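You operate a simulated robot arm through the tools that you are given. There is no shell and no other tool.

You run a simulated robot arm. Do the job below in one go: nothing can be reset, and whatever is moved stays where it is left.

JOB
Put things in order on the side worktop. At the end: the brown mat holder stands where the brown bread roll stood; the orange cleaner bottle (marked "GREASE") stands where the clear bud vase stood; the clear bud vase stands where the brown mat holder stood; the brown bread roll from the side worktop stands on top of the purple book; whatever was shut is shut again. Leave all else as you found it, and nothing knocked over.

The check looks at the end state, three seconds after you hand in, the way a careful person would. Anything else that was tipped, shoved, dropped, spilled or broken makes it a failure.

ROBOT AND FRAMES
A 7-joint arm with a two-finger parallel gripper, fixed in place. Base frame: the origin is at the foot of the arm, x ahead of it, y to its left, z up; the work surface is at about z = 0. Units: m, rad, N and s.
With the tool pointing down near the work surface it reaches from about 0.22 to 0.58 m from the base axis. Its first joint turns from -1.152 to 1.152 rad. Payload 2.5 kg.
The tool frame sits at the grasp point between the pads (the TCP): z along the fingers, y along the line on which they close. The tips reach 0.023 m beyond it. Largest opening 0.094 m; finger width 0.038, thickness 0.01; the body of the gripper, 0.054 by 0.096 m, starts 0.039 m behind the TCP.
Orientation is that of the tool frame in the base frame, as a unit quaternion [w, x, y, z]. With the fingers straight down and closing along the base's y, the tool's x points along the base's -x, its y along +y and its z along -z.

CONTROLS
- The arm moves only by the tool move_arm. Its argument "series" is a list of rows, each a list of 7 numbers: the shift along the tool's x, y, z in units of 250 mm (1.0 is 250 mm), then the turn, a rotation vector about the tool's x, y, z in units of 60 degrees (1.0 is 60 degrees), then the gripper command, from -1 (shut) to 1 (fully open), values between in proportion. In form: [[dx, dy, dz, ax, ay, az, hand], ...]. A call has 1 to 20 rows; each row is the pose to reach, as a shift and turn from the pose commanded when the call began, along the tool's axes at that moment. A call with a number of a shift or a turn outside -1 to 1 is refused whole. A row lasts 0.2 s, in which the tool goes at most 0.05 m and 0.15 rad; a call with a longer step from one row to the next is refused whole, and so is a gripper value outside its range. A pose out of reach is approached as far as the arm can. The call stops where the force on the tool passes 40 N (or 10 N more than at its start, if that is more) or the arm is blocked; 0.2 s more then pass. Each finger travels about 0.108 m/s and halts on what it meets, pressing with about 29 N; the grip force reading is that of the motor and also rises with nothing between the fingers. The clock runs only during rows and for 0.2 s after the last one: add rows that repeat a pose to give the fingers time. The reply holds the time, the measured pose of the TCP, the force on the tool along the base axes, the opening and the grip force, in the units named above and with some noise, with the torque about the TCP (base axes, N m) and any sound that the robot's microphone picked up, and new pictures: "pictures" is both (left out), scene, wrist or none.
- Cameras (640 x 400 px; columns grow to the right, rows downward): "scene" is fixed at [0.1119, -0.4196, 0.5365]; the picture's right is [0.83, -0.56, 0.00], its down [-0.42, -0.62, -0.66] and it looks along [0.37, 0.55, -0.75] (base axes); focal length 307 px, centre (320, 200). "wrist" rides on the gripper at [0.086, 0.016, -0.074] in the tool frame; the picture's right is [-0.18, 0.98, 0.00], its down [-0.58, -0.11, -0.81] and it looks along [-0.79, -0.15, 0.59] (tool axes); focal length 243 px, centre (320, 200). There is no depth. A picture from a camera that has moved, and an enlarged one, comes with that camera's place and axes in the base frame and with its lens. The place of the scene camera against the robot may be out by one fixed shift of up to 0.018 m in any direction.
- inspect(camera, box): a new picture of the part [left, top, right, bottom] of that camera's present view, enlarged. No time passes.
- hand_in(): hands the job in; it is judged then, once.

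Places have to be worked out from the pictures, the camera data and where the tool is seen. Open the gripper and draw the arm clear of the work before you hand the job in, unless the task says otherwise.

The tools are called as a command line: name --pt "numbers of a row" for each row, then --argument value for the rest, lists and objects as JSON in quotes. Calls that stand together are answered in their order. move_arm: Moves the arm, as the interface text tells. Its arguments: {"type":"object","properties":{"series":{"type":"array","items":{"type":"array","items":{"type":"number"}}},"pictures":{"type":"string","enum":["both","scene","wrist","none"]}},"required":["series"]} The other tools are called the same way: inspect (camera, box) takes an enlarged picture of a part of a camera's view; hand_in () hands the job in.

At the start:

```text
time: 0.0
ee_pos: [0.3758, 0.0287, 0.2276]
orientation: [-0.001, 0.0, 1.0, -0.001]
contact_force: [0.0, 0.5, 0.6]
wrist_torque: [0.0, 0.01, 0.03]
width: 0.0939
finger_force: 0.1
```

scene: 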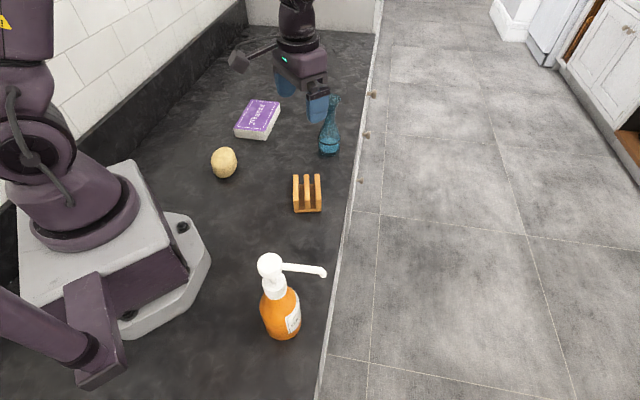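
wrist: 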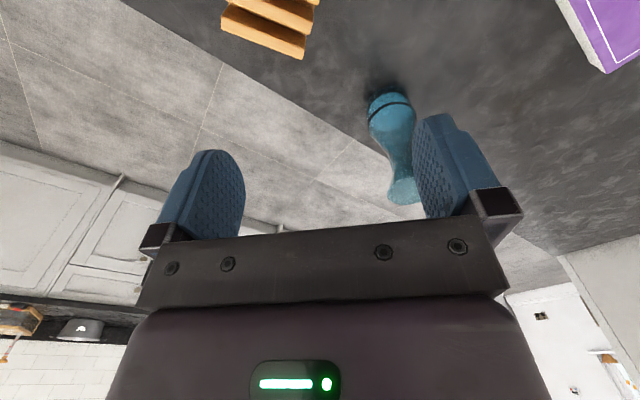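

The scene shows, from near to far, the orange pump bottle, the brown mat holder, the roll, the purple book and the vase. I'll zoom in on each of them before moving anything.

inspect --camera "scene" --box '[200, 80, 360, 180]'

inspect --camera "scene" --box '[220, 160, 380, 260]'

inspect --camera "scene" --box '[200, 240, 360, 340]'

inspect --camera "wrist" --box '[320, 60, 520, 220]'

inspect --camera "scene" --box '[0, 0, 640, 400]'

```text
4.00 times, centred on (280, 130) of scene
camera zoom: at [0.1119, -0.4196, 0.5365], right [0.83, -0.56, 0.0], down [-0.42, -0.62, -0.66], along [0.37, 0.55, -0.75], focal length 1229 px, centre (480, 480)
```

zoom: 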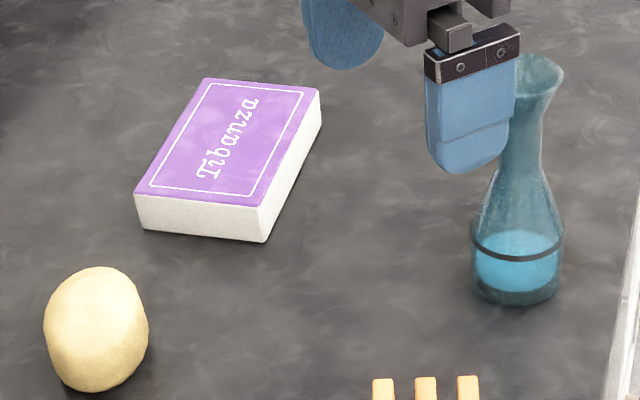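

```text
4.00 times, centred on (300, 210) of scene
camera zoom: at [0.1119, -0.4196, 0.5365], right [0.83, -0.56, 0.0], down [-0.42, -0.62, -0.66], along [0.37, 0.55, -0.75], focal length 1229 px, centre (400, 160)
```

zoom: 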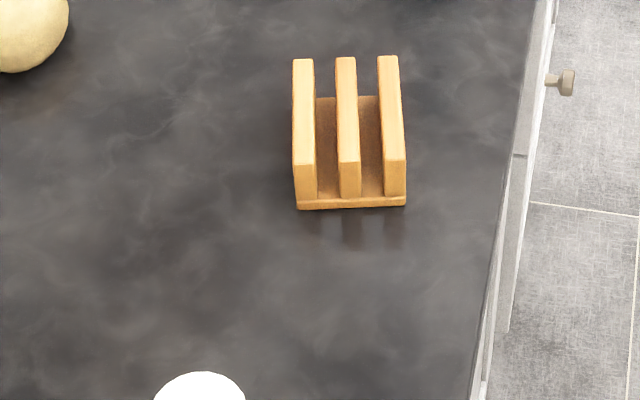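

```text
4.00 times, centred on (280, 290) of scene
camera zoom: at [0.1119, -0.4196, 0.5365], right [0.83, -0.56, 0.0], down [-0.42, -0.62, -0.66], along [0.37, 0.55, -0.75], focal length 1229 px, centre (480, -160)
```

zoom: 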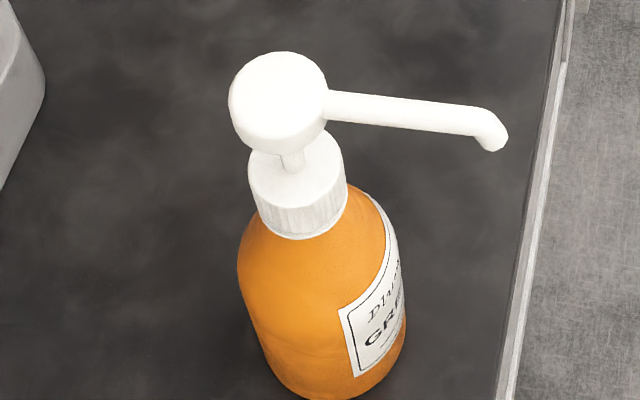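

```text
2.50 times, centred on (420, 140) of wrist
camera zoom: at [0.2873, 0.0443, 0.3015], right [0.18, 0.98, 0.0], down [0.58, -0.11, 0.81], along [0.79, -0.15, -0.59], focal length 606 px, centre (70, 350)
```

zoom: 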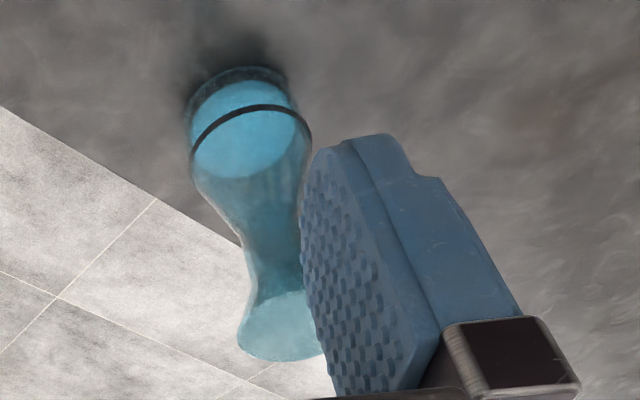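

```text
1.00 times, centred on (320, 200) of scene (not enlarged: the box is as wide or as high as the picture)
camera zoom: at [0.1119, -0.4196, 0.5365], right [0.83, -0.56, 0.0], down [-0.42, -0.62, -0.66], along [0.37, 0.55, -0.75], focal length 307 px, centre (320, 200)
```

zoom: 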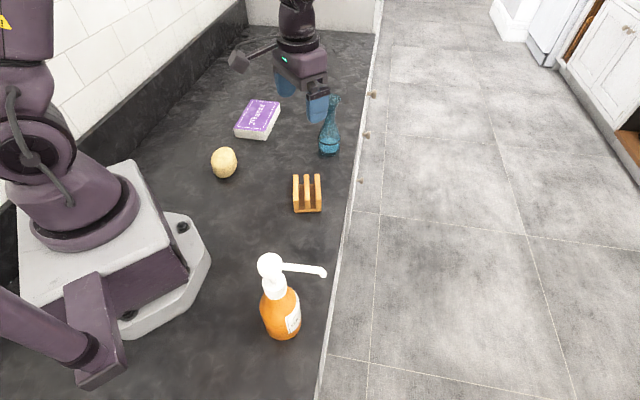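

The vase holds liquid, so I will carry it without tilting. It is about 0.155 m tall. The roll is at roughly (0.23, 0.19), so I'll start there by moving the wrist camera over to measure it.

move_arm --pt "0.117 0.087 0.0 0 0 0 1" --pt "0.235 0.175 0.0 0 0 0 1" --pt "0.352 0.262 0.0 0 0 0 1" --pt "0.469 0.35 0.03 0 0 0 1" --pt "0.587 0.437 0.07 0 0 0 1" --pt "0.704 0.525 0.11 0 0 0 1" --pt "0.704 0.525 0.11 0 0 0 1" --pictures "both"

```text
time: 1.6
ee_pos: [0.1979, 0.1623, 0.2002]
orientation: [-0.001, -0.001, 1.0, 0.001]
contact_force: [-0.4, 0.9, -0.2]
wrist_torque: [-0.04, -0.03, 0.0]
width: 0.0942
finger_force: 0.1
camera wrist: at [0.1099, 0.1778, 0.2739], right [0.18, 0.98, 0.0], down [0.58, -0.11, 0.81], along [0.79, -0.15, -0.59], focal length 243 px, centre (320, 200)
```

scene: 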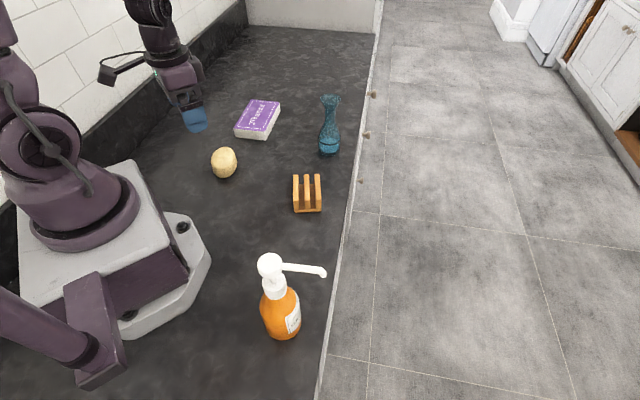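
wrist: 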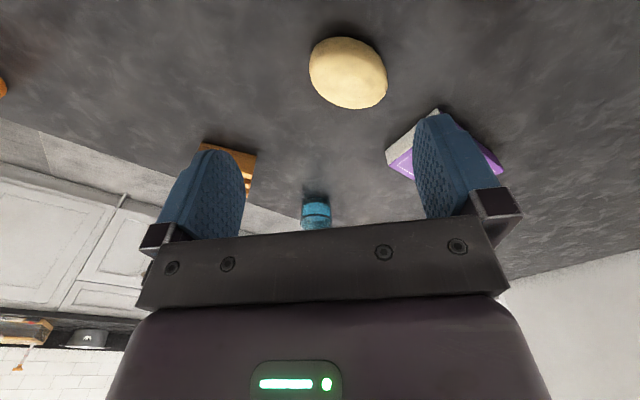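

The roll sits near (0.235, 0.183) by the wrist camera, and the scene camera agrees to within about 8 mm in y. I'll zoom in to judge its size and long axis.

inspect --camera "wrist" --box '[270, 10, 430, 110]'

inspect --camera "scene" --box '[184, 130, 264, 180]'

inspect --camera "wrist" --box '[360, 80, 520, 200]'

inspect --camera "scene" --box '[290, 80, 370, 170]'

```text
4.00 times, centred on (350, 60) of wrist
camera zoom: at [0.1099, 0.1778, 0.2739], right [0.18, 0.98, 0.0], down [0.58, -0.11, 0.81], along [0.79, -0.15, -0.59], focal length 970 px, centre (200, 760)
```

zoom: 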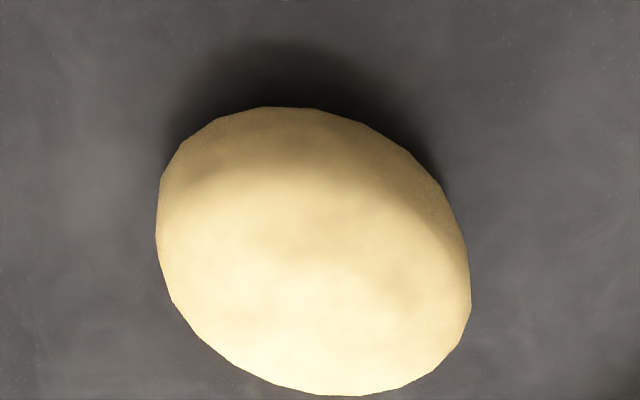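

```text
8.00 times, centred on (224, 155) of scene
camera zoom: at [0.1119, -0.4196, 0.5365], right [0.83, -0.56, 0.0], down [-0.42, -0.62, -0.66], along [0.37, 0.55, -0.75], focal length 2457 px, centre (1088, 560)
```

zoom: 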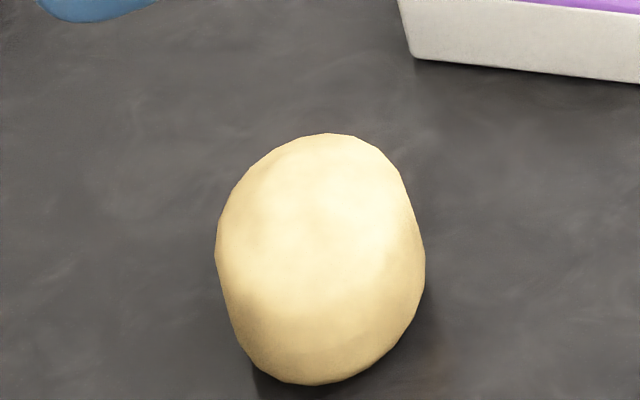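

```text
3.33 times, centred on (440, 140) of wrist
camera zoom: at [0.1099, 0.1778, 0.2739], right [0.18, 0.98, 0.0], down [0.58, -0.11, 0.81], along [0.79, -0.15, -0.59], focal length 809 px, centre (-80, 400)
```

zoom: 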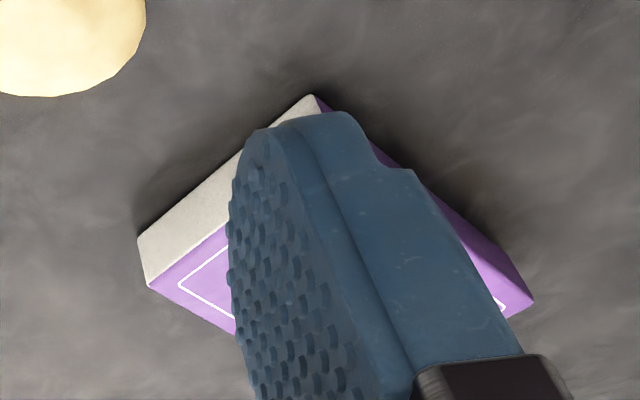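

```text
4.44 times, centred on (330, 125) of scene
camera zoom: at [0.1119, -0.4196, 0.5365], right [0.83, -0.56, 0.0], down [-0.42, -0.62, -0.66], along [0.37, 0.55, -0.75], focal length 1365 px, centre (276, 533)
```

zoom: 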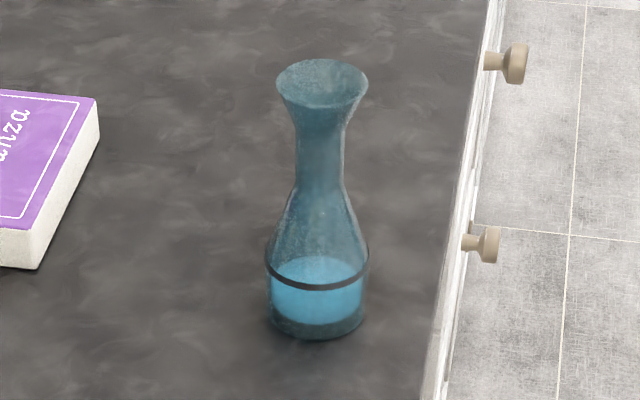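

The roll is an egg shape about 0.085 × 0.065 m and 0.05 m tall, with its long axis at about 56° in the base frame and its centre at about (0.236, 0.184). I'll turn the gripper to close across the short axis and hover above it to check alignment.

move_arm --pt "-0.022 0.012 0.034 0 0 -0.133 1" --pt "-0.043 0.025 0.069 0 0 -0.267 1" --pt "-0.065 0.037 0.103 0 0 -0.4 1" --pt "-0.087 0.05 0.137 0 0 -0.533 1" --pt "-0.109 0.062 0.171 0 0 -0.667 1" --pt "-0.13 0.075 0.206 0 0 -0.8 1" --pt "-0.152 0.087 0.24 0 0 -0.933 1" --pt "-0.152 0.087 0.24 0 0 -0.933 1" --pictures "both"

```text
time: 3.4
ee_pos: [0.2375, 0.1817, 0.1411]
orientation: [0.0, -0.47, 0.883, 0.0]
contact_force: [0.6, -0.8, 0.2]
wrist_torque: [0.01, 0.0, 0.02]
width: 0.0938
finger_force: 0.0
camera wrist: at [0.1737, 0.1192, 0.2146], right [-0.71, 0.7, 0.0], down [0.41, 0.42, 0.81], along [0.57, 0.58, -0.59], focal length 243 px, centre (320, 200)
```

scene: 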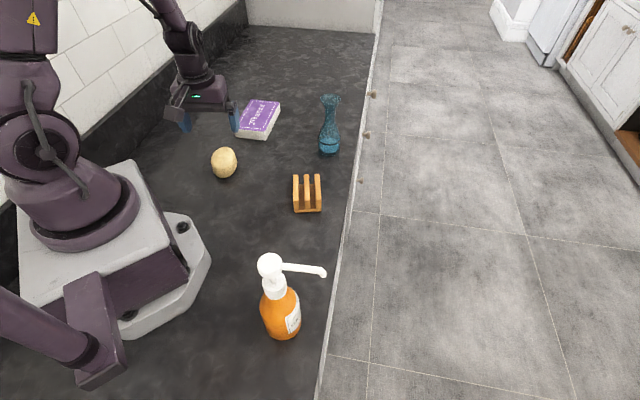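
wrist: 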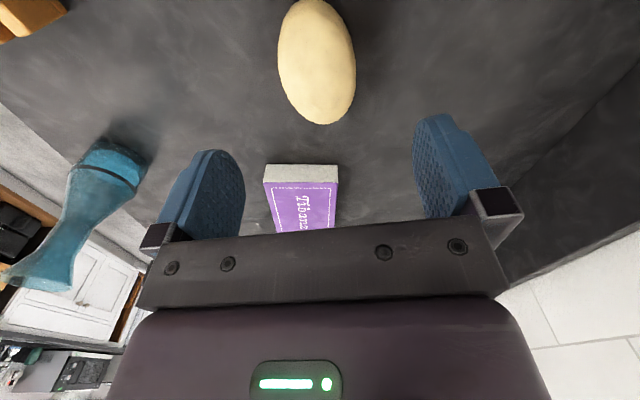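

The roll is centred under the open fingers (pixel 317, 62, against 320, 64 expected). I'll descend so the TCP is at about z = 0.029, then close on it.

move_arm --pt "0 0 0.12 0 0 0 1" --pt "0 0 0.24 0 0 0 1" --pt "0 0 0.34 0 0 0 1" --pt "0 0 0.4 0 0 0 1" --pt "0 0 0.448 0 0 0 1" --pt "0 0 0.448 0 0 0 1" --pictures "both"

```text
time: 4.8
ee_pos: [0.2365, 0.1803, 0.0291]
orientation: [0.0, -0.469, 0.883, 0.0]
contact_force: [0.1, -0.1, 0.1]
wrist_torque: [0.05, 0.01, 0.0]
width: 0.0938
finger_force: 0.0
camera wrist: at [0.1744, 0.1179, 0.1025], right [-0.71, 0.7, 0.0], down [0.41, 0.42, 0.81], along [0.57, 0.57, -0.59], focal length 243 px, centre (320, 200)
```

scene: 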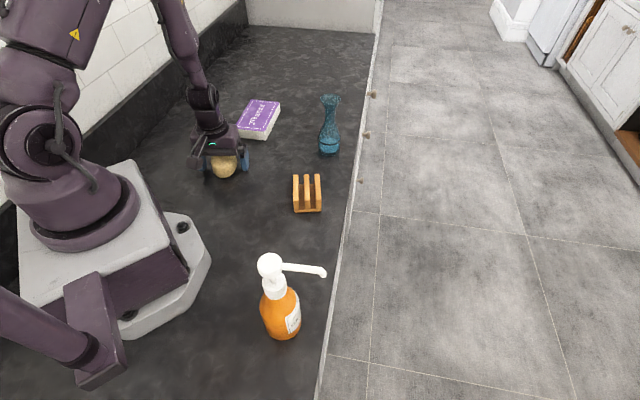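
wrist: 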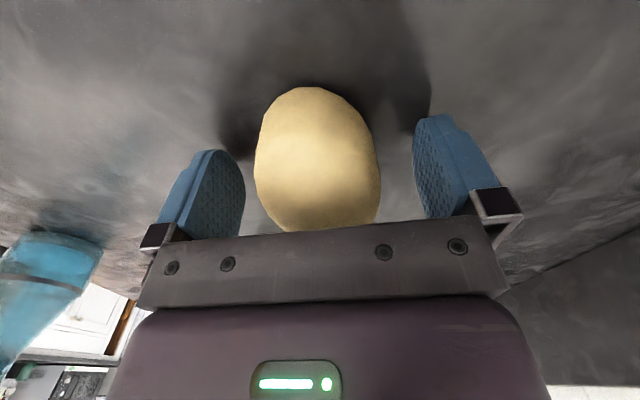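

The roll sits between the fingers, centred on the TCP at about (0.2365, 0.181), and I'll use that point as the roll's original place. Now I close the gripper.

move_arm --pt "0 0 0 0 0 0 0.5" --pt "0 0 0 0 0 0 0.0" --pt "0 0 0 0 0 0 -1" --pt "0 0 0 0 0 0 -1" --pt "0 0 0 0 0 0 -1" --pictures "wrist"

```text
time: 6.0
ee_pos: [0.2373, 0.1812, 0.0294]
orientation: [0.0, -0.47, 0.883, 0.0]
contact_force: [-0.1, -0.4, -1.1]
wrist_torque: [0.04, 0.02, -0.04]
width: 0.0568
finger_force: 29.0
camera wrist: at [0.1743, 0.1178, 0.1028], right [-0.71, 0.7, 0.0], down [0.42, 0.42, 0.81], along [0.57, 0.57, -0.59], focal length 243 px, centre (320, 200)
```

wrist: 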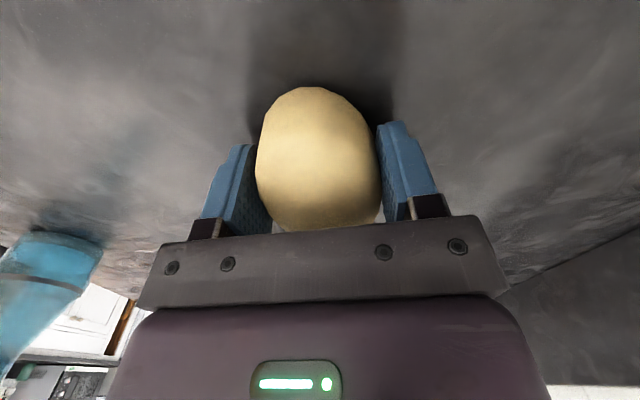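

The grip is firm at 0.057 m. I'll lift the roll straight up and carry it part-way to get a clean wrist view of the book.

move_arm --pt "0 0 -0.06 0 0 0 -1" --pt "0 0 -0.16 0 0 0 -1" --pt "0 0 -0.28 0 0 0 -1" --pt "0 0 -0.4 0 0 0 -1" --pt "-0.06 -0.04 -0.48 0 0 0 -1" --pt "-0.15 -0.1 -0.52 0 0 0 -1" --pt "-0.24 -0.16 -0.52 0 0 0 -1" --pt "-0.32 -0.226 -0.52 0 0 0 -1" --pt "-0.32 -0.226 -0.52 0 0 0 -1" --pictures "both"

```text
time: 8.0
ee_pos: [0.3302, 0.2159, 0.1582]
orientation: [0.0, -0.469, 0.883, 0.001]
contact_force: [-0.8, -0.5, -0.4]
wrist_torque: [0.0, 0.0, -0.01]
width: 0.0568
finger_force: 29.1
camera wrist: at [0.2668, 0.1527, 0.2314], right [-0.71, 0.7, 0.0], down [0.42, 0.42, 0.81], along [0.57, 0.57, -0.59], focal length 243 px, centre (320, 200)
```

scene: 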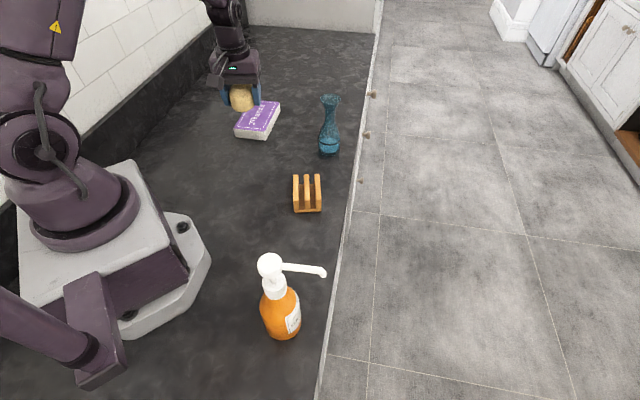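
wrist: 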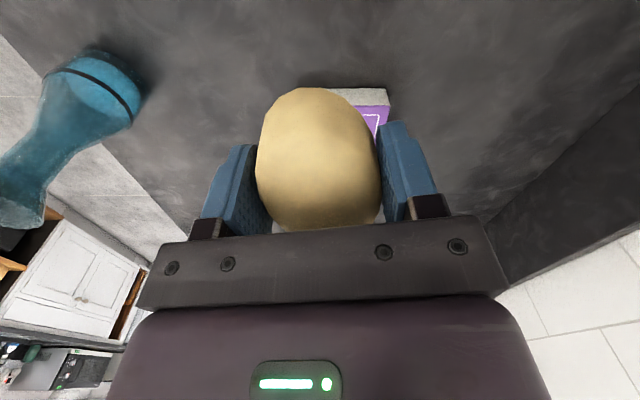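

The book's near corner is at about (0.310, 0.290), its centre at about (0.394, 0.312) and its top at about z = 0.03. I'll move the roll over the centre and come down to a hover.

move_arm --pt "-0.1 0 0 0 0 0 -1" --pt "-0.22 0 0 0 0 0 -1" --pt "-0.34 0 0 0 0 0 -1" --pt "-0.43 0 0 0 0 0 -1" --pt "-0.46 0.003 0.06 0 0 0 -1" --pt "-0.46 0.003 0.16 0 0 0 -1" --pt "-0.46 0.003 0.26 0 0 0 -1" --pt "-0.46 0.003 0.28 0 0 0 -1" --pt "-0.46 0.003 0.28 0 0 0 -1" --pictures "both"

inspect --camera "scene" --box '[200, 60, 330, 150]'

```text
time: 10.0
ee_pos: [0.3927, 0.3124, 0.0868]
orientation: [0.001, -0.47, 0.883, 0.0]
contact_force: [0.4, -0.3, -0.6]
wrist_torque: [0.03, -0.03, 0.0]
width: 0.0568
finger_force: 29.2
camera wrist: at [0.3292, 0.2498, 0.1617], right [-0.71, 0.7, 0.0], down [0.41, 0.42, 0.81], along [0.57, 0.57, -0.59], focal length 243 px, centre (320, 200)
```

scene: 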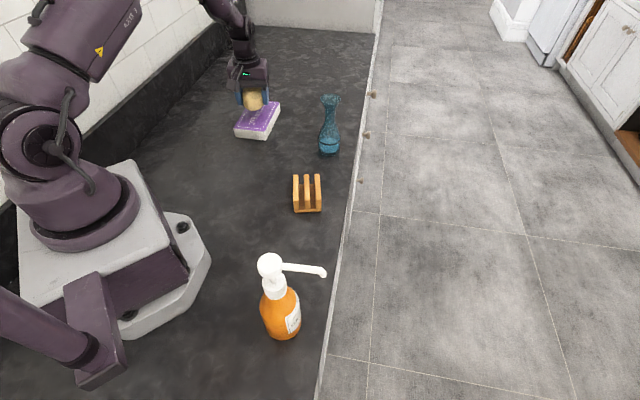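
wrist: 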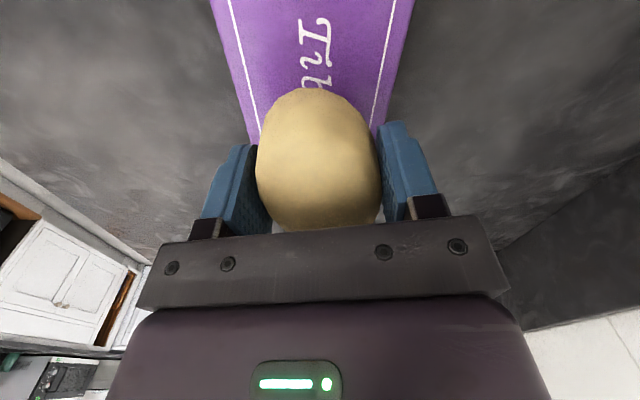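

```text
4.44 times, centred on (265, 105) of scene
camera zoom: at [0.1119, -0.4196, 0.5365], right [0.83, -0.56, 0.0], down [-0.42, -0.62, -0.66], along [0.37, 0.55, -0.75], focal length 1365 px, centre (564, 622)
```

zoom: 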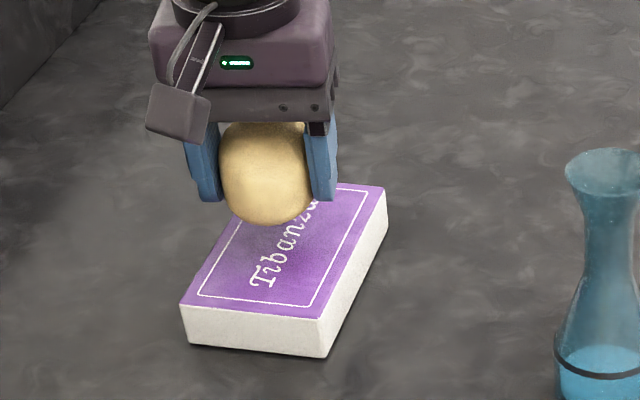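

The roll hangs above the middle of the book, within about 2 mm laterally, and the bottom clearance is about 28 mm. I'll lower it slowly to just about contact and read the force.

move_arm --pt "0 0 0.04 0 0 0 -1" --pt "0 0 0.07 0 0 0 -1" --pt "0 0 0.09 0 0 0 -1" --pt "0 0 0.1 0 0 0 -1" --pt "0 0 0.1 0 0 0 -1" --pictures "none"

inspect --camera "scene" --box '[220, 70, 300, 150]'

```text
time: 11.2
ee_pos: [0.3936, 0.3123, 0.0624]
orientation: [0.0, -0.469, 0.883, 0.001]
contact_force: [0.2, 0.3, 0.2]
wrist_torque: [0.02, 0.0, 0.02]
width: 0.0566
finger_force: 29.1
```

```text
5.00 times, centred on (260, 110) of scene
camera zoom: at [0.1119, -0.4196, 0.5365], right [0.83, -0.56, 0.0], down [-0.42, -0.62, -0.66], along [0.37, 0.55, -0.75], focal length 1536 px, centre (620, 650)
```

zoom: 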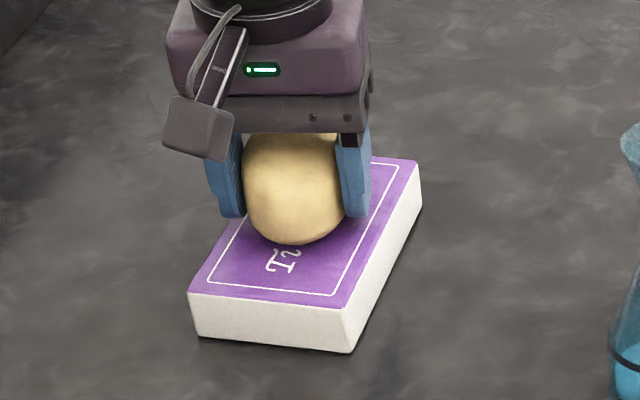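

No contact force yet, so I'll lower in 1 mm steps toward the expected contact at about z = 0.059.

move_arm --pt "0 0 0.004 0 0 0 -1" --pt "0 0 0.008 0 0 0 -1" --pt "0 0 0.012 0 0 0 -1" --pt "0 0 0.012 0 0 0 -1" --pictures "none"

```text
time: 12.2
ee_pos: [0.3927, 0.3115, 0.06]
orientation: [0.002, -0.469, 0.883, 0.0]
contact_force: [-2.0, -2.7, 12.4]
wrist_torque: [-0.08, 0.05, -0.01]
width: 0.057
finger_force: 29.0
```

The force reads 12 N upward, so the roll is on the book. I'll ease up 1 mm to relieve the load and then open the fingers gradually.

move_arm --pt "0 0 -0.003 0 0 0 -1" --pt "0 0 -0.003 0 0 0 0.22" --pt "0 0 -0.003 0 0 0 0.3" --pt "0 0 -0.003 0 0 0 0.5" --pt "0 0 -0.003 0 0 0 0.8" --pt "0 0 -0.003 0 0 0 1" --pt "0 0 -0.003 0 0 0 1" --pictures "wrist"

inspect --camera "scene" --box '[220, 70, 300, 150]'

```text
time: 13.8
ee_pos: [0.3924, 0.3116, 0.0612]
orientation: [0.0, -0.469, 0.883, 0.0]
contact_force: [-0.8, 0.5, -0.5]
wrist_torque: [0.0, 0.01, -0.02]
width: 0.094
finger_force: 0.0
camera wrist: at [0.329, 0.2492, 0.1348], right [-0.71, 0.7, 0.0], down [0.42, 0.42, 0.81], along [0.57, 0.57, -0.59], focal length 243 px, centre (320, 200)
```

wrist: 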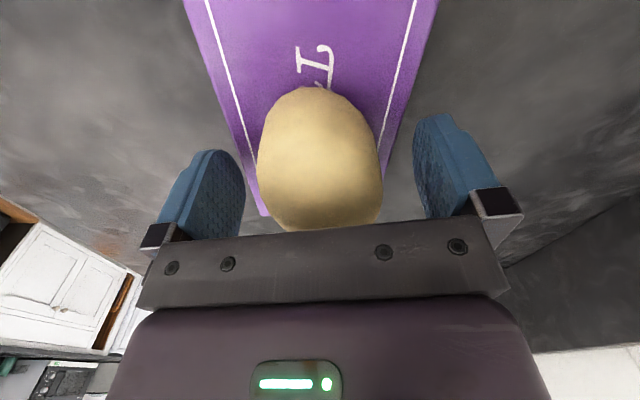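

```text
5.00 times, centred on (260, 110) of scene
camera zoom: at [0.1119, -0.4196, 0.5365], right [0.83, -0.56, 0.0], down [-0.42, -0.62, -0.66], along [0.37, 0.55, -0.75], focal length 1536 px, centre (620, 650)
```

zoom: 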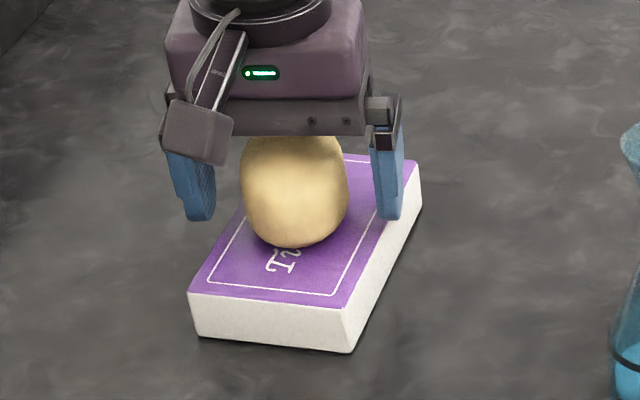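

The roll is resting freely on the book with the fingers clear on both sides. I'll lift straight up, then start across toward the mat holder.

move_arm --pt "0 0 -0.08 0 0 0 1" --pt "0 0 -0.2 0 0 0 1" --pt "0 0 -0.36 0 0 0 1" --pt "0 0 -0.5 0 0 0 1" --pt "0.1 -0.044 -0.54 0 0 0 1" --pt "0.25 -0.11 -0.56 0 0 0 1" --pt "0.4 -0.176 -0.56 0 0 0 1" --pt "0.55 -0.242 -0.56 0 0 0 1" --pt "0.7 -0.308 -0.56 0 0 0 1" --pictures "both"

```text
time: 15.8
ee_pos: [0.3587, 0.1254, 0.2006]
orientation: [0.001, -0.469, 0.883, 0.0]
contact_force: [0.1, 1.0, 0.0]
wrist_torque: [0.0, 0.0, -0.03]
width: 0.0941
finger_force: 0.1
camera wrist: at [0.2953, 0.0624, 0.2735], right [-0.71, 0.7, 0.0], down [0.41, 0.42, 0.81], along [0.57, 0.57, -0.59], focal length 243 px, centre (320, 200)
```

scene: 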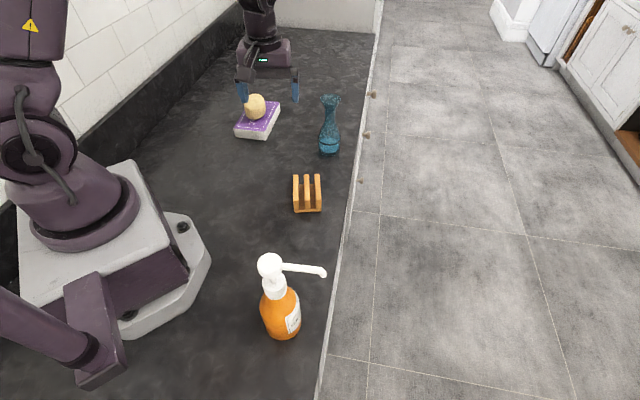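
wrist: 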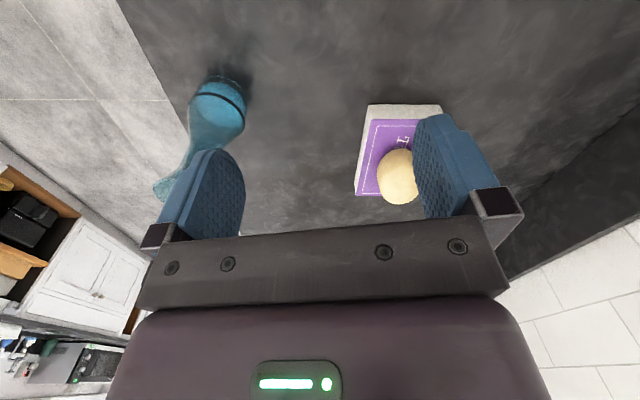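

The roll stays put on the book. I'll continue across to a viewing pose behind the mat holder.

move_arm --pt "0.15 -0.066 0 0 0 0 1" --pt "0.3 -0.131 0 0 0 0 1" --pt "0.45 -0.197 0 0 0 0 1" --pt "0.6 -0.263 0 0 0 0 1" --pt "0.683 -0.299 0 0 0 0 1" --pt "0.683 -0.299 0 0 0 0 1" --pictures "both"

inspect --camera "wrist" --box '[220, 0, 420, 125]'

inspect --camera "scene" --box '[220, 70, 300, 150]'

```text
time: 17.2
ee_pos: [0.326, -0.0616, 0.2008]
orientation: [0.0, -0.469, 0.883, 0.0]
contact_force: [-0.4, 1.1, 0.6]
wrist_torque: [0.04, 0.01, -0.04]
width: 0.0941
finger_force: 0.0
camera wrist: at [0.2637, -0.1244, 0.2755], right [-0.71, 0.7, 0.0], down [0.41, 0.42, 0.81], along [0.57, 0.57, -0.59], focal length 243 px, centre (320, 200)
```

scene: 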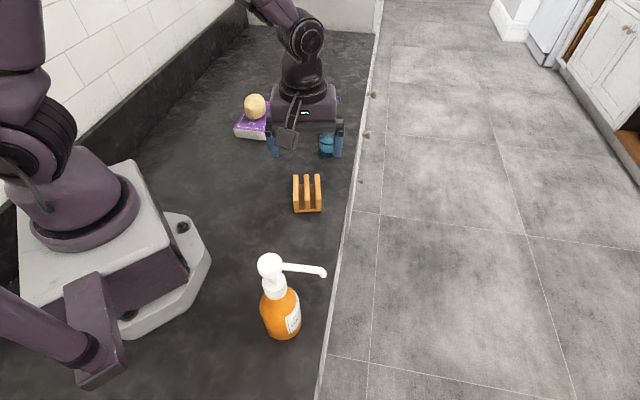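
wrist: 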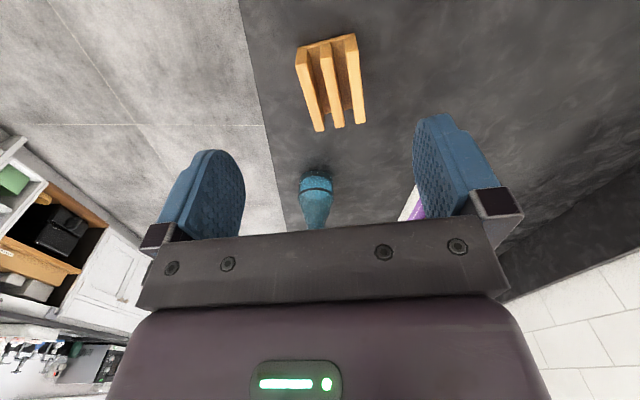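

```text
3.20 times, centred on (320, 62) of wrist
camera zoom: at [0.2637, -0.1244, 0.2755], right [-0.71, 0.7, 0.0], down [0.41, 0.42, 0.81], along [0.57, 0.57, -0.59], focal length 776 px, centre (320, 640)
```

zoom: 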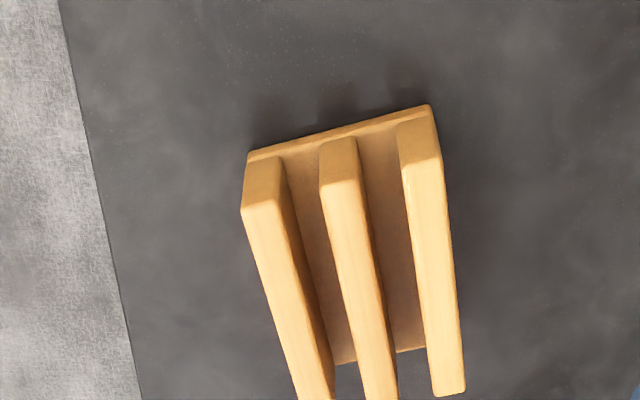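

```text
5.00 times, centred on (260, 110) of scene
camera zoom: at [0.1119, -0.4197, 0.5365], right [0.83, -0.56, 0.0], down [-0.42, -0.62, -0.66], along [0.37, 0.55, -0.75], focal length 1536 px, centre (620, 650)
```

zoom: 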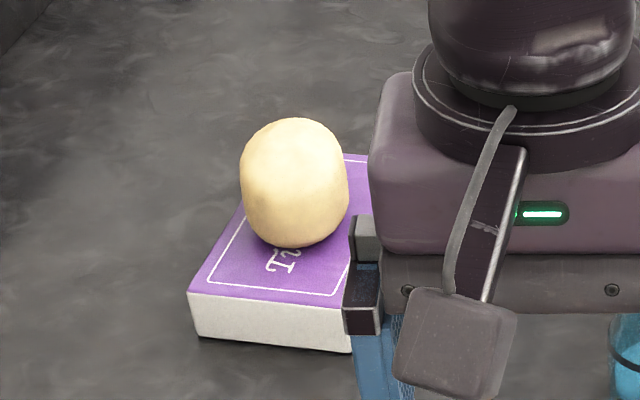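

The mat holder's centre is at about (0.353, -0.014), with its slats running at about 60° and a width of about 0.059 m. I'll align the gripper across the slats and hover above it.

move_arm --pt "-0.07 0.005 0.08 0 0 -0.02 1" --pt "-0.15 0.01 0.2 0 0 -0.045 1" --pt "-0.219 0.0156 0.3 0 0 -0.0625 1" --pt "-0.219 0.0156 0.4 0 0 -0.0625 1" --pt "-0.219 0.0156 0.443 0 0 -0.0625 1" --pt "-0.219 0.0156 0.443 0 0 -0.0625 1" --pictures "both"

inspect --camera "scene" --box '[260, 130, 380, 220]'

```text
time: 18.6
ee_pos: [0.3539, -0.0138, 0.0891]
orientation: [0.001, -0.497, 0.868, 0.0]
contact_force: [-0.6, 0.7, 0.0]
wrist_torque: [0.01, 0.03, 0.04]
width: 0.0941
finger_force: 0.0
camera wrist: at [0.2954, -0.0797, 0.1635], right [-0.76, 0.65, 0.0], down [0.39, 0.45, 0.81], along [0.53, 0.61, -0.59], focal length 243 px, centre (320, 200)
```

scene: 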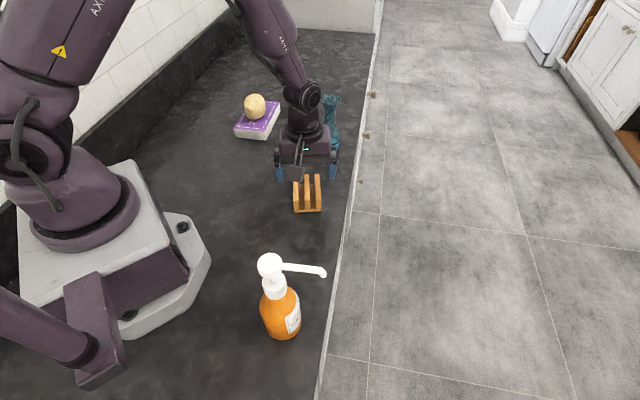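
wrist: 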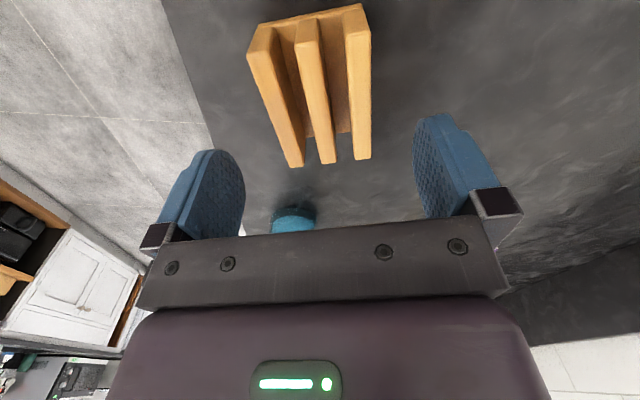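

```text
4.44 times, centred on (320, 175) of scene
camera zoom: at [0.1119, -0.4196, 0.5365], right [0.83, -0.56, 0.0], down [-0.42, -0.62, -0.66], along [0.37, 0.55, -0.75], focal length 1365 px, centre (320, 311)
```

zoom: 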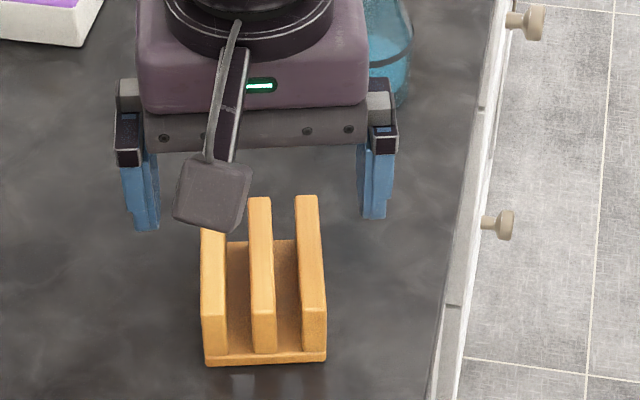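

The slats are centred under the TCP and parallel to the fingers. I'll descend to z ≈ 0.030 and check before closing.

move_arm --pt "0 0 0.08 0 0 0 1" --pt "0 0 0.15 0 0 0 1" --pt "0 0 0.2 0 0 0 1" --pt "0 0 0.236 0 0 0 1" --pt "0 0 0.236 0 0 0 1" --pictures "wrist"

inspect --camera "scene" --box '[260, 130, 380, 220]'

```text
time: 19.8
ee_pos: [0.3533, -0.0126, 0.0314]
orientation: [0.0, -0.498, 0.867, 0.0]
contact_force: [0.1, -0.6, -0.1]
wrist_torque: [0.04, 0.02, -0.02]
width: 0.0938
finger_force: 0.0
camera wrist: at [0.2942, -0.0794, 0.1046], right [-0.76, 0.65, 0.0], down [0.39, 0.45, 0.81], along [0.53, 0.61, -0.59], focal length 243 px, centre (320, 200)
```

wrist: 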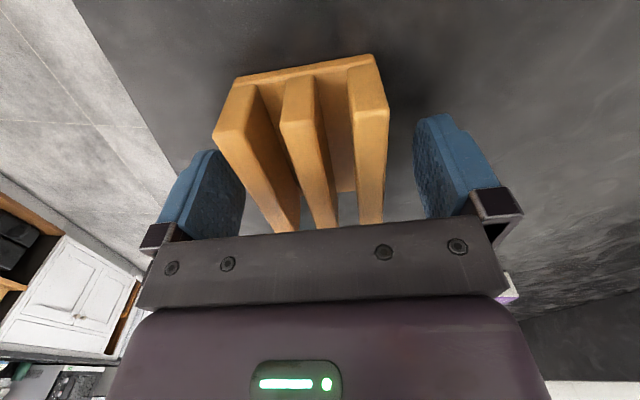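

```text
4.44 times, centred on (320, 175) of scene
camera zoom: at [0.1119, -0.4196, 0.5365], right [0.83, -0.56, 0.0], down [-0.42, -0.62, -0.66], along [0.37, 0.55, -0.75], focal length 1365 px, centre (320, 311)
```

zoom: 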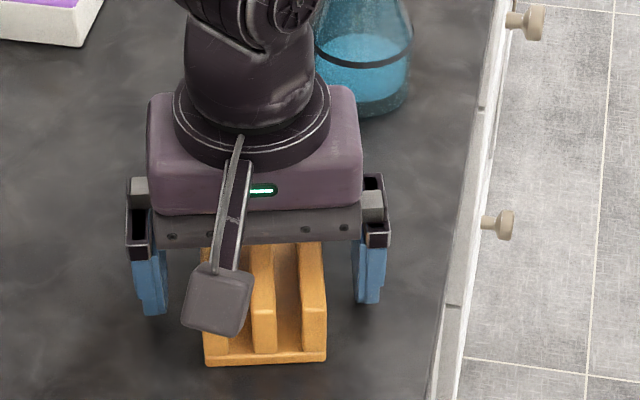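

The fingers straddle the holder with clear gaps, and its centre rechecks at about (0.3525, -0.014). I'll close on it.

move_arm --pt "0 0 0 0 0 0 0.5" --pt "0 0 0 0 0 0 0.2" --pt "0 0 0 0 0 0 -1" --pt "0 0 0 0 0 0 -1" --pt "0 0 0 0 0 0 -1" --pictures "wrist"

```text
time: 21.0
ee_pos: [0.3536, -0.0126, 0.0304]
orientation: [0.0, -0.498, 0.867, 0.0]
contact_force: [0.4, 0.4, 1.6]
wrist_torque: [0.02, -0.05, -0.12]
width: 0.0596
finger_force: 28.9
camera wrist: at [0.2942, -0.0793, 0.1048], right [-0.76, 0.65, 0.0], down [0.39, 0.45, 0.81], along [0.53, 0.61, -0.59], focal length 243 px, centre (320, 200)
```

wrist: 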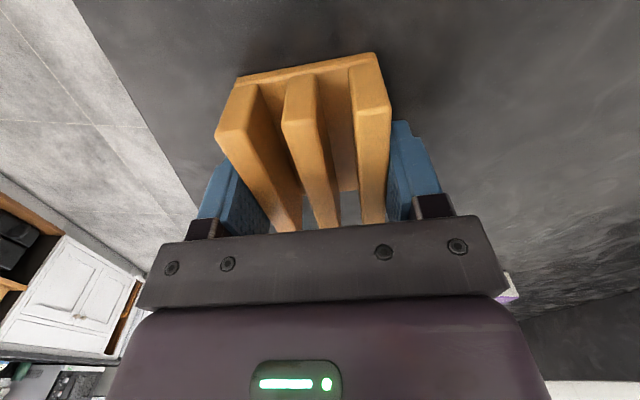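

The grip is solid at 0.0596 m. I'll lift and carry the holder over to the roll's former spot at (0.2365, 0.181).

move_arm --pt "0 0 -0.06 0 0 0 -1" --pt "0 0 -0.18 0 0 0 -1" --pt "0 0 -0.32 0 0 0 -1" --pt "-0.03 0.06 -0.4 0 0 0 -1" --pt "-0.1 0.18 -0.4 0 0 0 -1" --pt "-0.18 0.325 -0.4 0 0 0 -1" --pt "-0.26 0.47 -0.4 0 0 0 -1" --pt "-0.34 0.615 -0.4 0 0 0 -1" --pt "-0.41 0.74 -0.4 0 0 0 -1" --pt "-0.44 0.794 -0.38 0 0 0 -1" --pt "-0.44 0.794 -0.3 0 0 0 -1" --pt "-0.44 0.794 -0.2 0 0 0 -1" --pt "-0.44 0.794 -0.2 0 0 0 -1" --pictures "both"

inspect --camera "scene" --box '[180, 100, 300, 190]'

```text
time: 23.8
ee_pos: [0.2368, 0.1831, 0.0811]
orientation: [0.0, -0.497, 0.868, 0.0]
contact_force: [-0.3, -0.3, -2.0]
wrist_torque: [-0.04, 0.01, 0.0]
width: 0.0599
finger_force: 28.8
camera wrist: at [0.1773, 0.1162, 0.1548], right [-0.76, 0.65, 0.0], down [0.39, 0.45, 0.81], along [0.53, 0.61, -0.59], focal length 243 px, centre (320, 200)
```

scene: 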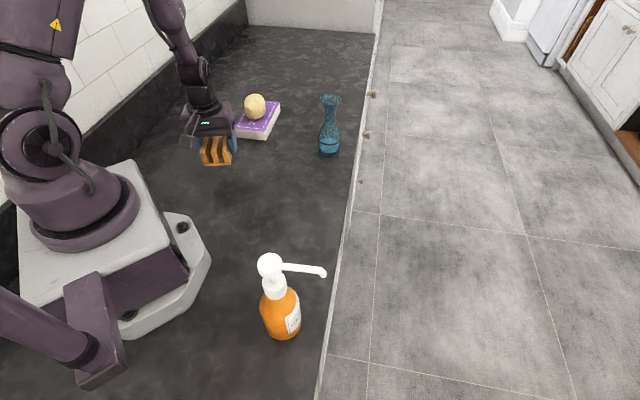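
wrist: 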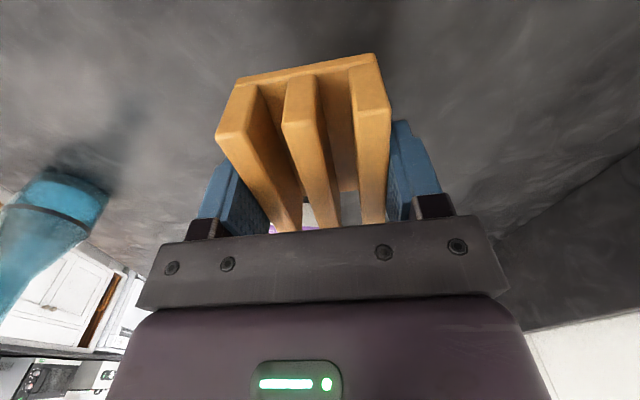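

```text
4.44 times, centred on (240, 145) of scene
camera zoom: at [0.1119, -0.4196, 0.5365], right [0.83, -0.56, 0.0], down [-0.42, -0.62, -0.66], along [0.37, 0.55, -0.75], focal length 1365 px, centre (676, 444)
```

zoom: 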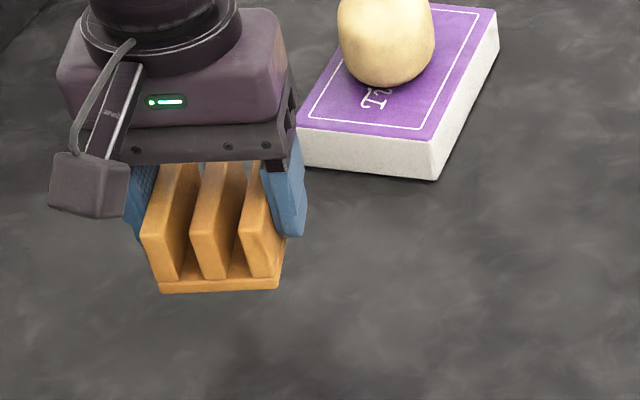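

The holder is over the target spot at TCP (0.237, 0.183). I'll lower 48 mm, just short of the pick height, and then check the force.

move_arm --pt "0 0 0.06 0 0 0 -1" --pt "0 0 0.12 0 0 0 -1" --pt "0 0 0.16 0 0 0 -1" --pt "0 0 0.184 0 0 0 -1" --pt "0 0 0.192 0 0 0 -1" --pt "0 0 0.196 0 0 0 -1" --pt "0 0 0.196 0 0 0 -1" --pictures "none"

```text
time: 25.4
ee_pos: [0.2367, 0.1831, 0.0333]
orientation: [0.0, -0.498, 0.867, 0.001]
contact_force: [-0.9, -0.6, -1.2]
wrist_torque: [0.0, -0.05, -0.04]
width: 0.0599
finger_force: 28.5
```

There is no contact yet. I'll step down about 1 mm at a time.

move_arm --pt "0 0 0.004 0 0 0 -1" --pt "0 0 0.008 0 0 0 -1" --pt "0 0 0.008 0 0 0 -1" --pictures "none"

```text
time: 26.2
ee_pos: [0.2371, 0.1827, 0.032]
orientation: [0.0, -0.499, 0.867, 0.0]
contact_force: [-7.3, -4.1, 32.7]
wrist_torque: [0.13, 0.19, -0.06]
width: 0.0597
finger_force: 28.6
```

The reading is 32 N, so the base is on the worktop and slightly pressed. I'll ease up about 1 mm and release slowly.

move_arm --pt "0 0 -0.004 0 0 0 -1" --pt "0 0 -0.004 0 0 0 -1" --pictures "none"

```text
time: 26.8
ee_pos: [0.2364, 0.1817, 0.0305]
orientation: [-0.001, -0.498, 0.867, 0.001]
contact_force: [-3.3, -2.8, 14.7]
wrist_torque: [-0.11, 0.17, 0.06]
width: 0.0598
finger_force: 29.1
```

Down to 14.7 N; I'll ease another 0.75 mm and open gradually.

move_arm --pt "0 0 -0.003 0 0 0 -1" --pt "0 0 -0.003 0 0 0 0.3" --pt "0 0 -0.003 0 0 0 0.4" --pt "0 0 -0.003 0 0 0 0.6" --pt "0 0 -0.003 0 0 0 0.9" --pt "0 0 -0.003 0 0 0 1" --pt "0 0 -0.003 0 0 0 1" --pictures "wrist"

inspect --camera "scene" --box '[180, 100, 300, 190]'

```text
time: 28.4
ee_pos: [0.2363, 0.1826, 0.0329]
orientation: [0.0, -0.498, 0.867, -0.001]
contact_force: [-0.1, 0.1, 0.3]
wrist_torque: [-0.02, 0.03, 0.04]
width: 0.0942
finger_force: 0.0
camera wrist: at [0.1768, 0.1158, 0.1056], right [-0.76, 0.65, 0.0], down [0.39, 0.45, 0.81], along [0.53, 0.61, -0.59], focal length 243 px, centre (320, 200)
```

wrist: 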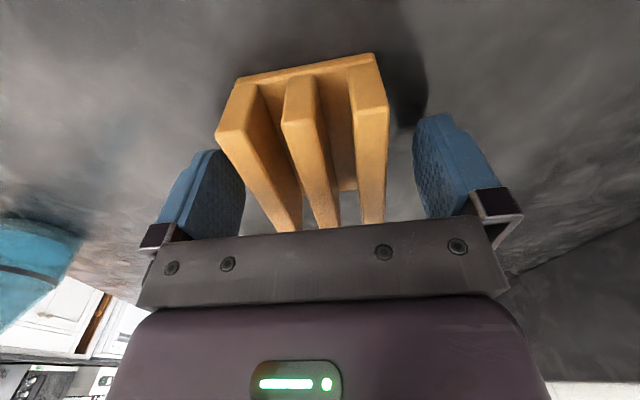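

```text
4.44 times, centred on (240, 145) of scene
camera zoom: at [0.1119, -0.4196, 0.5365], right [0.83, -0.56, 0.0], down [-0.42, -0.62, -0.66], along [0.37, 0.55, -0.75], focal length 1365 px, centre (676, 444)
```

zoom: 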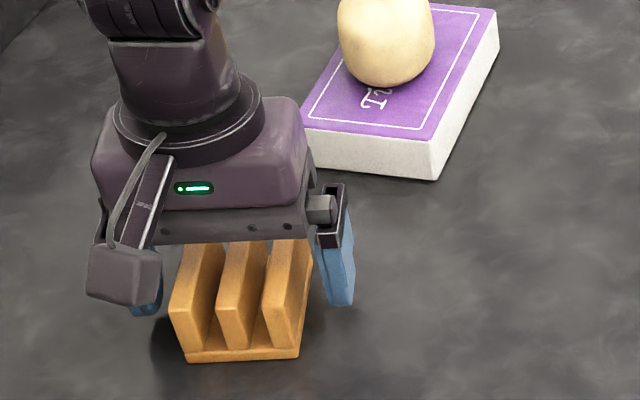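

The holder stands at the roll's old place. I'll lift clear, rotate the wrist back to zero yaw, and move to where the wrist camera can see the vase.

move_arm --pt "0 0 -0.06 0 0 0 1" --pt "0 0 -0.18 0 0 0 1" --pt "0 0 -0.34 0 0 0 1" --pt "0 0 -0.5 0 0 0 1" --pt "0 -0.02 -0.62 0 0 0.06 1" --pt "0 -0.08 -0.668 0 0 0.19 1" --pt "0 -0.16 -0.668 0 0 0.32 1" --pt "0 -0.25 -0.668 0 0 0.45 1" --pt "0 -0.34 -0.668 0 0 0.58 1" --pt "0 -0.43 -0.668 0 0 0.71 1" --pt "0 -0.52 -0.668 0 0 0.84 1" --pt "-0.002 -0.6 -0.668 0 0 0.95 1" --pt "-0.004 -0.663 -0.668 0 0 0.997 1" --pt "-0.004 -0.663 -0.668 0 0 0.997 1" --pictures "both"

inspect --camera "wrist" --box '[240, 80, 440, 240]'

inspect --camera "scene" --box '[180, 80, 300, 190]'

```text
time: 31.4
ee_pos: [0.3799, 0.1015, 0.1972]
orientation: [0.0, 0.001, 1.0, 0.0]
contact_force: [-0.4, -0.2, 0.1]
wrist_torque: [-0.03, 0.03, 0.0]
width: 0.0943
finger_force: 0.1
camera wrist: at [0.2924, 0.1167, 0.2725], right [0.19, 0.98, 0.0], down [0.58, -0.11, 0.81], along [0.79, -0.15, -0.59], focal length 243 px, centre (320, 200)
```

scene: 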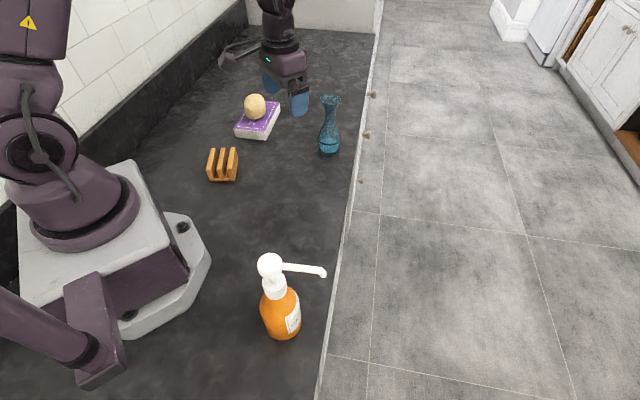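
wrist: 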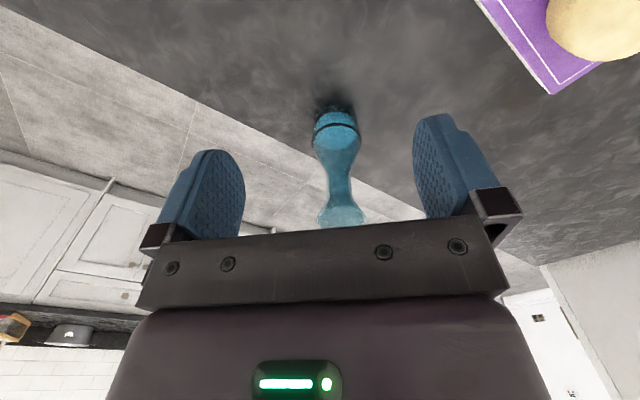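

```text
2.50 times, centred on (340, 160) of wrist
camera zoom: at [0.2924, 0.1167, 0.2725], right [0.19, 0.98, 0.0], down [0.58, -0.11, 0.81], along [0.79, -0.15, -0.59], focal length 606 px, centre (270, 300)
```

zoom: 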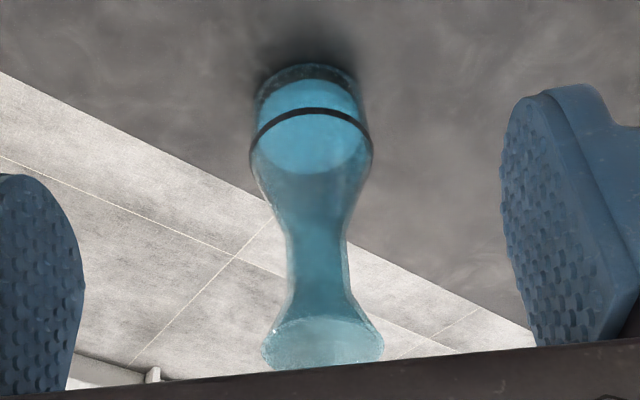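

```text
3.64 times, centred on (240, 135) of scene
camera zoom: at [0.1119, -0.4197, 0.5365], right [0.83, -0.56, 0.0], down [-0.42, -0.62, -0.66], along [0.37, 0.55, -0.75], focal length 1117 px, centre (611, 436)
```

zoom: 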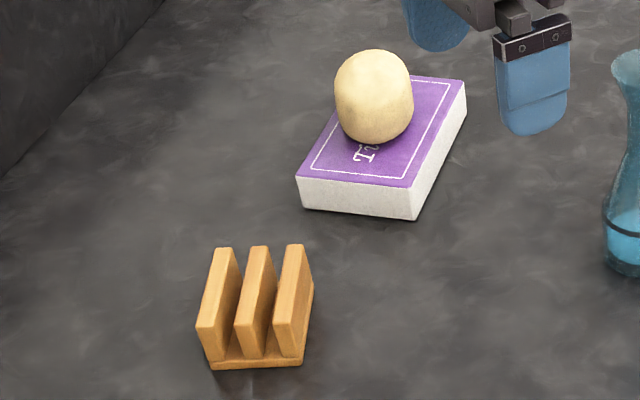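

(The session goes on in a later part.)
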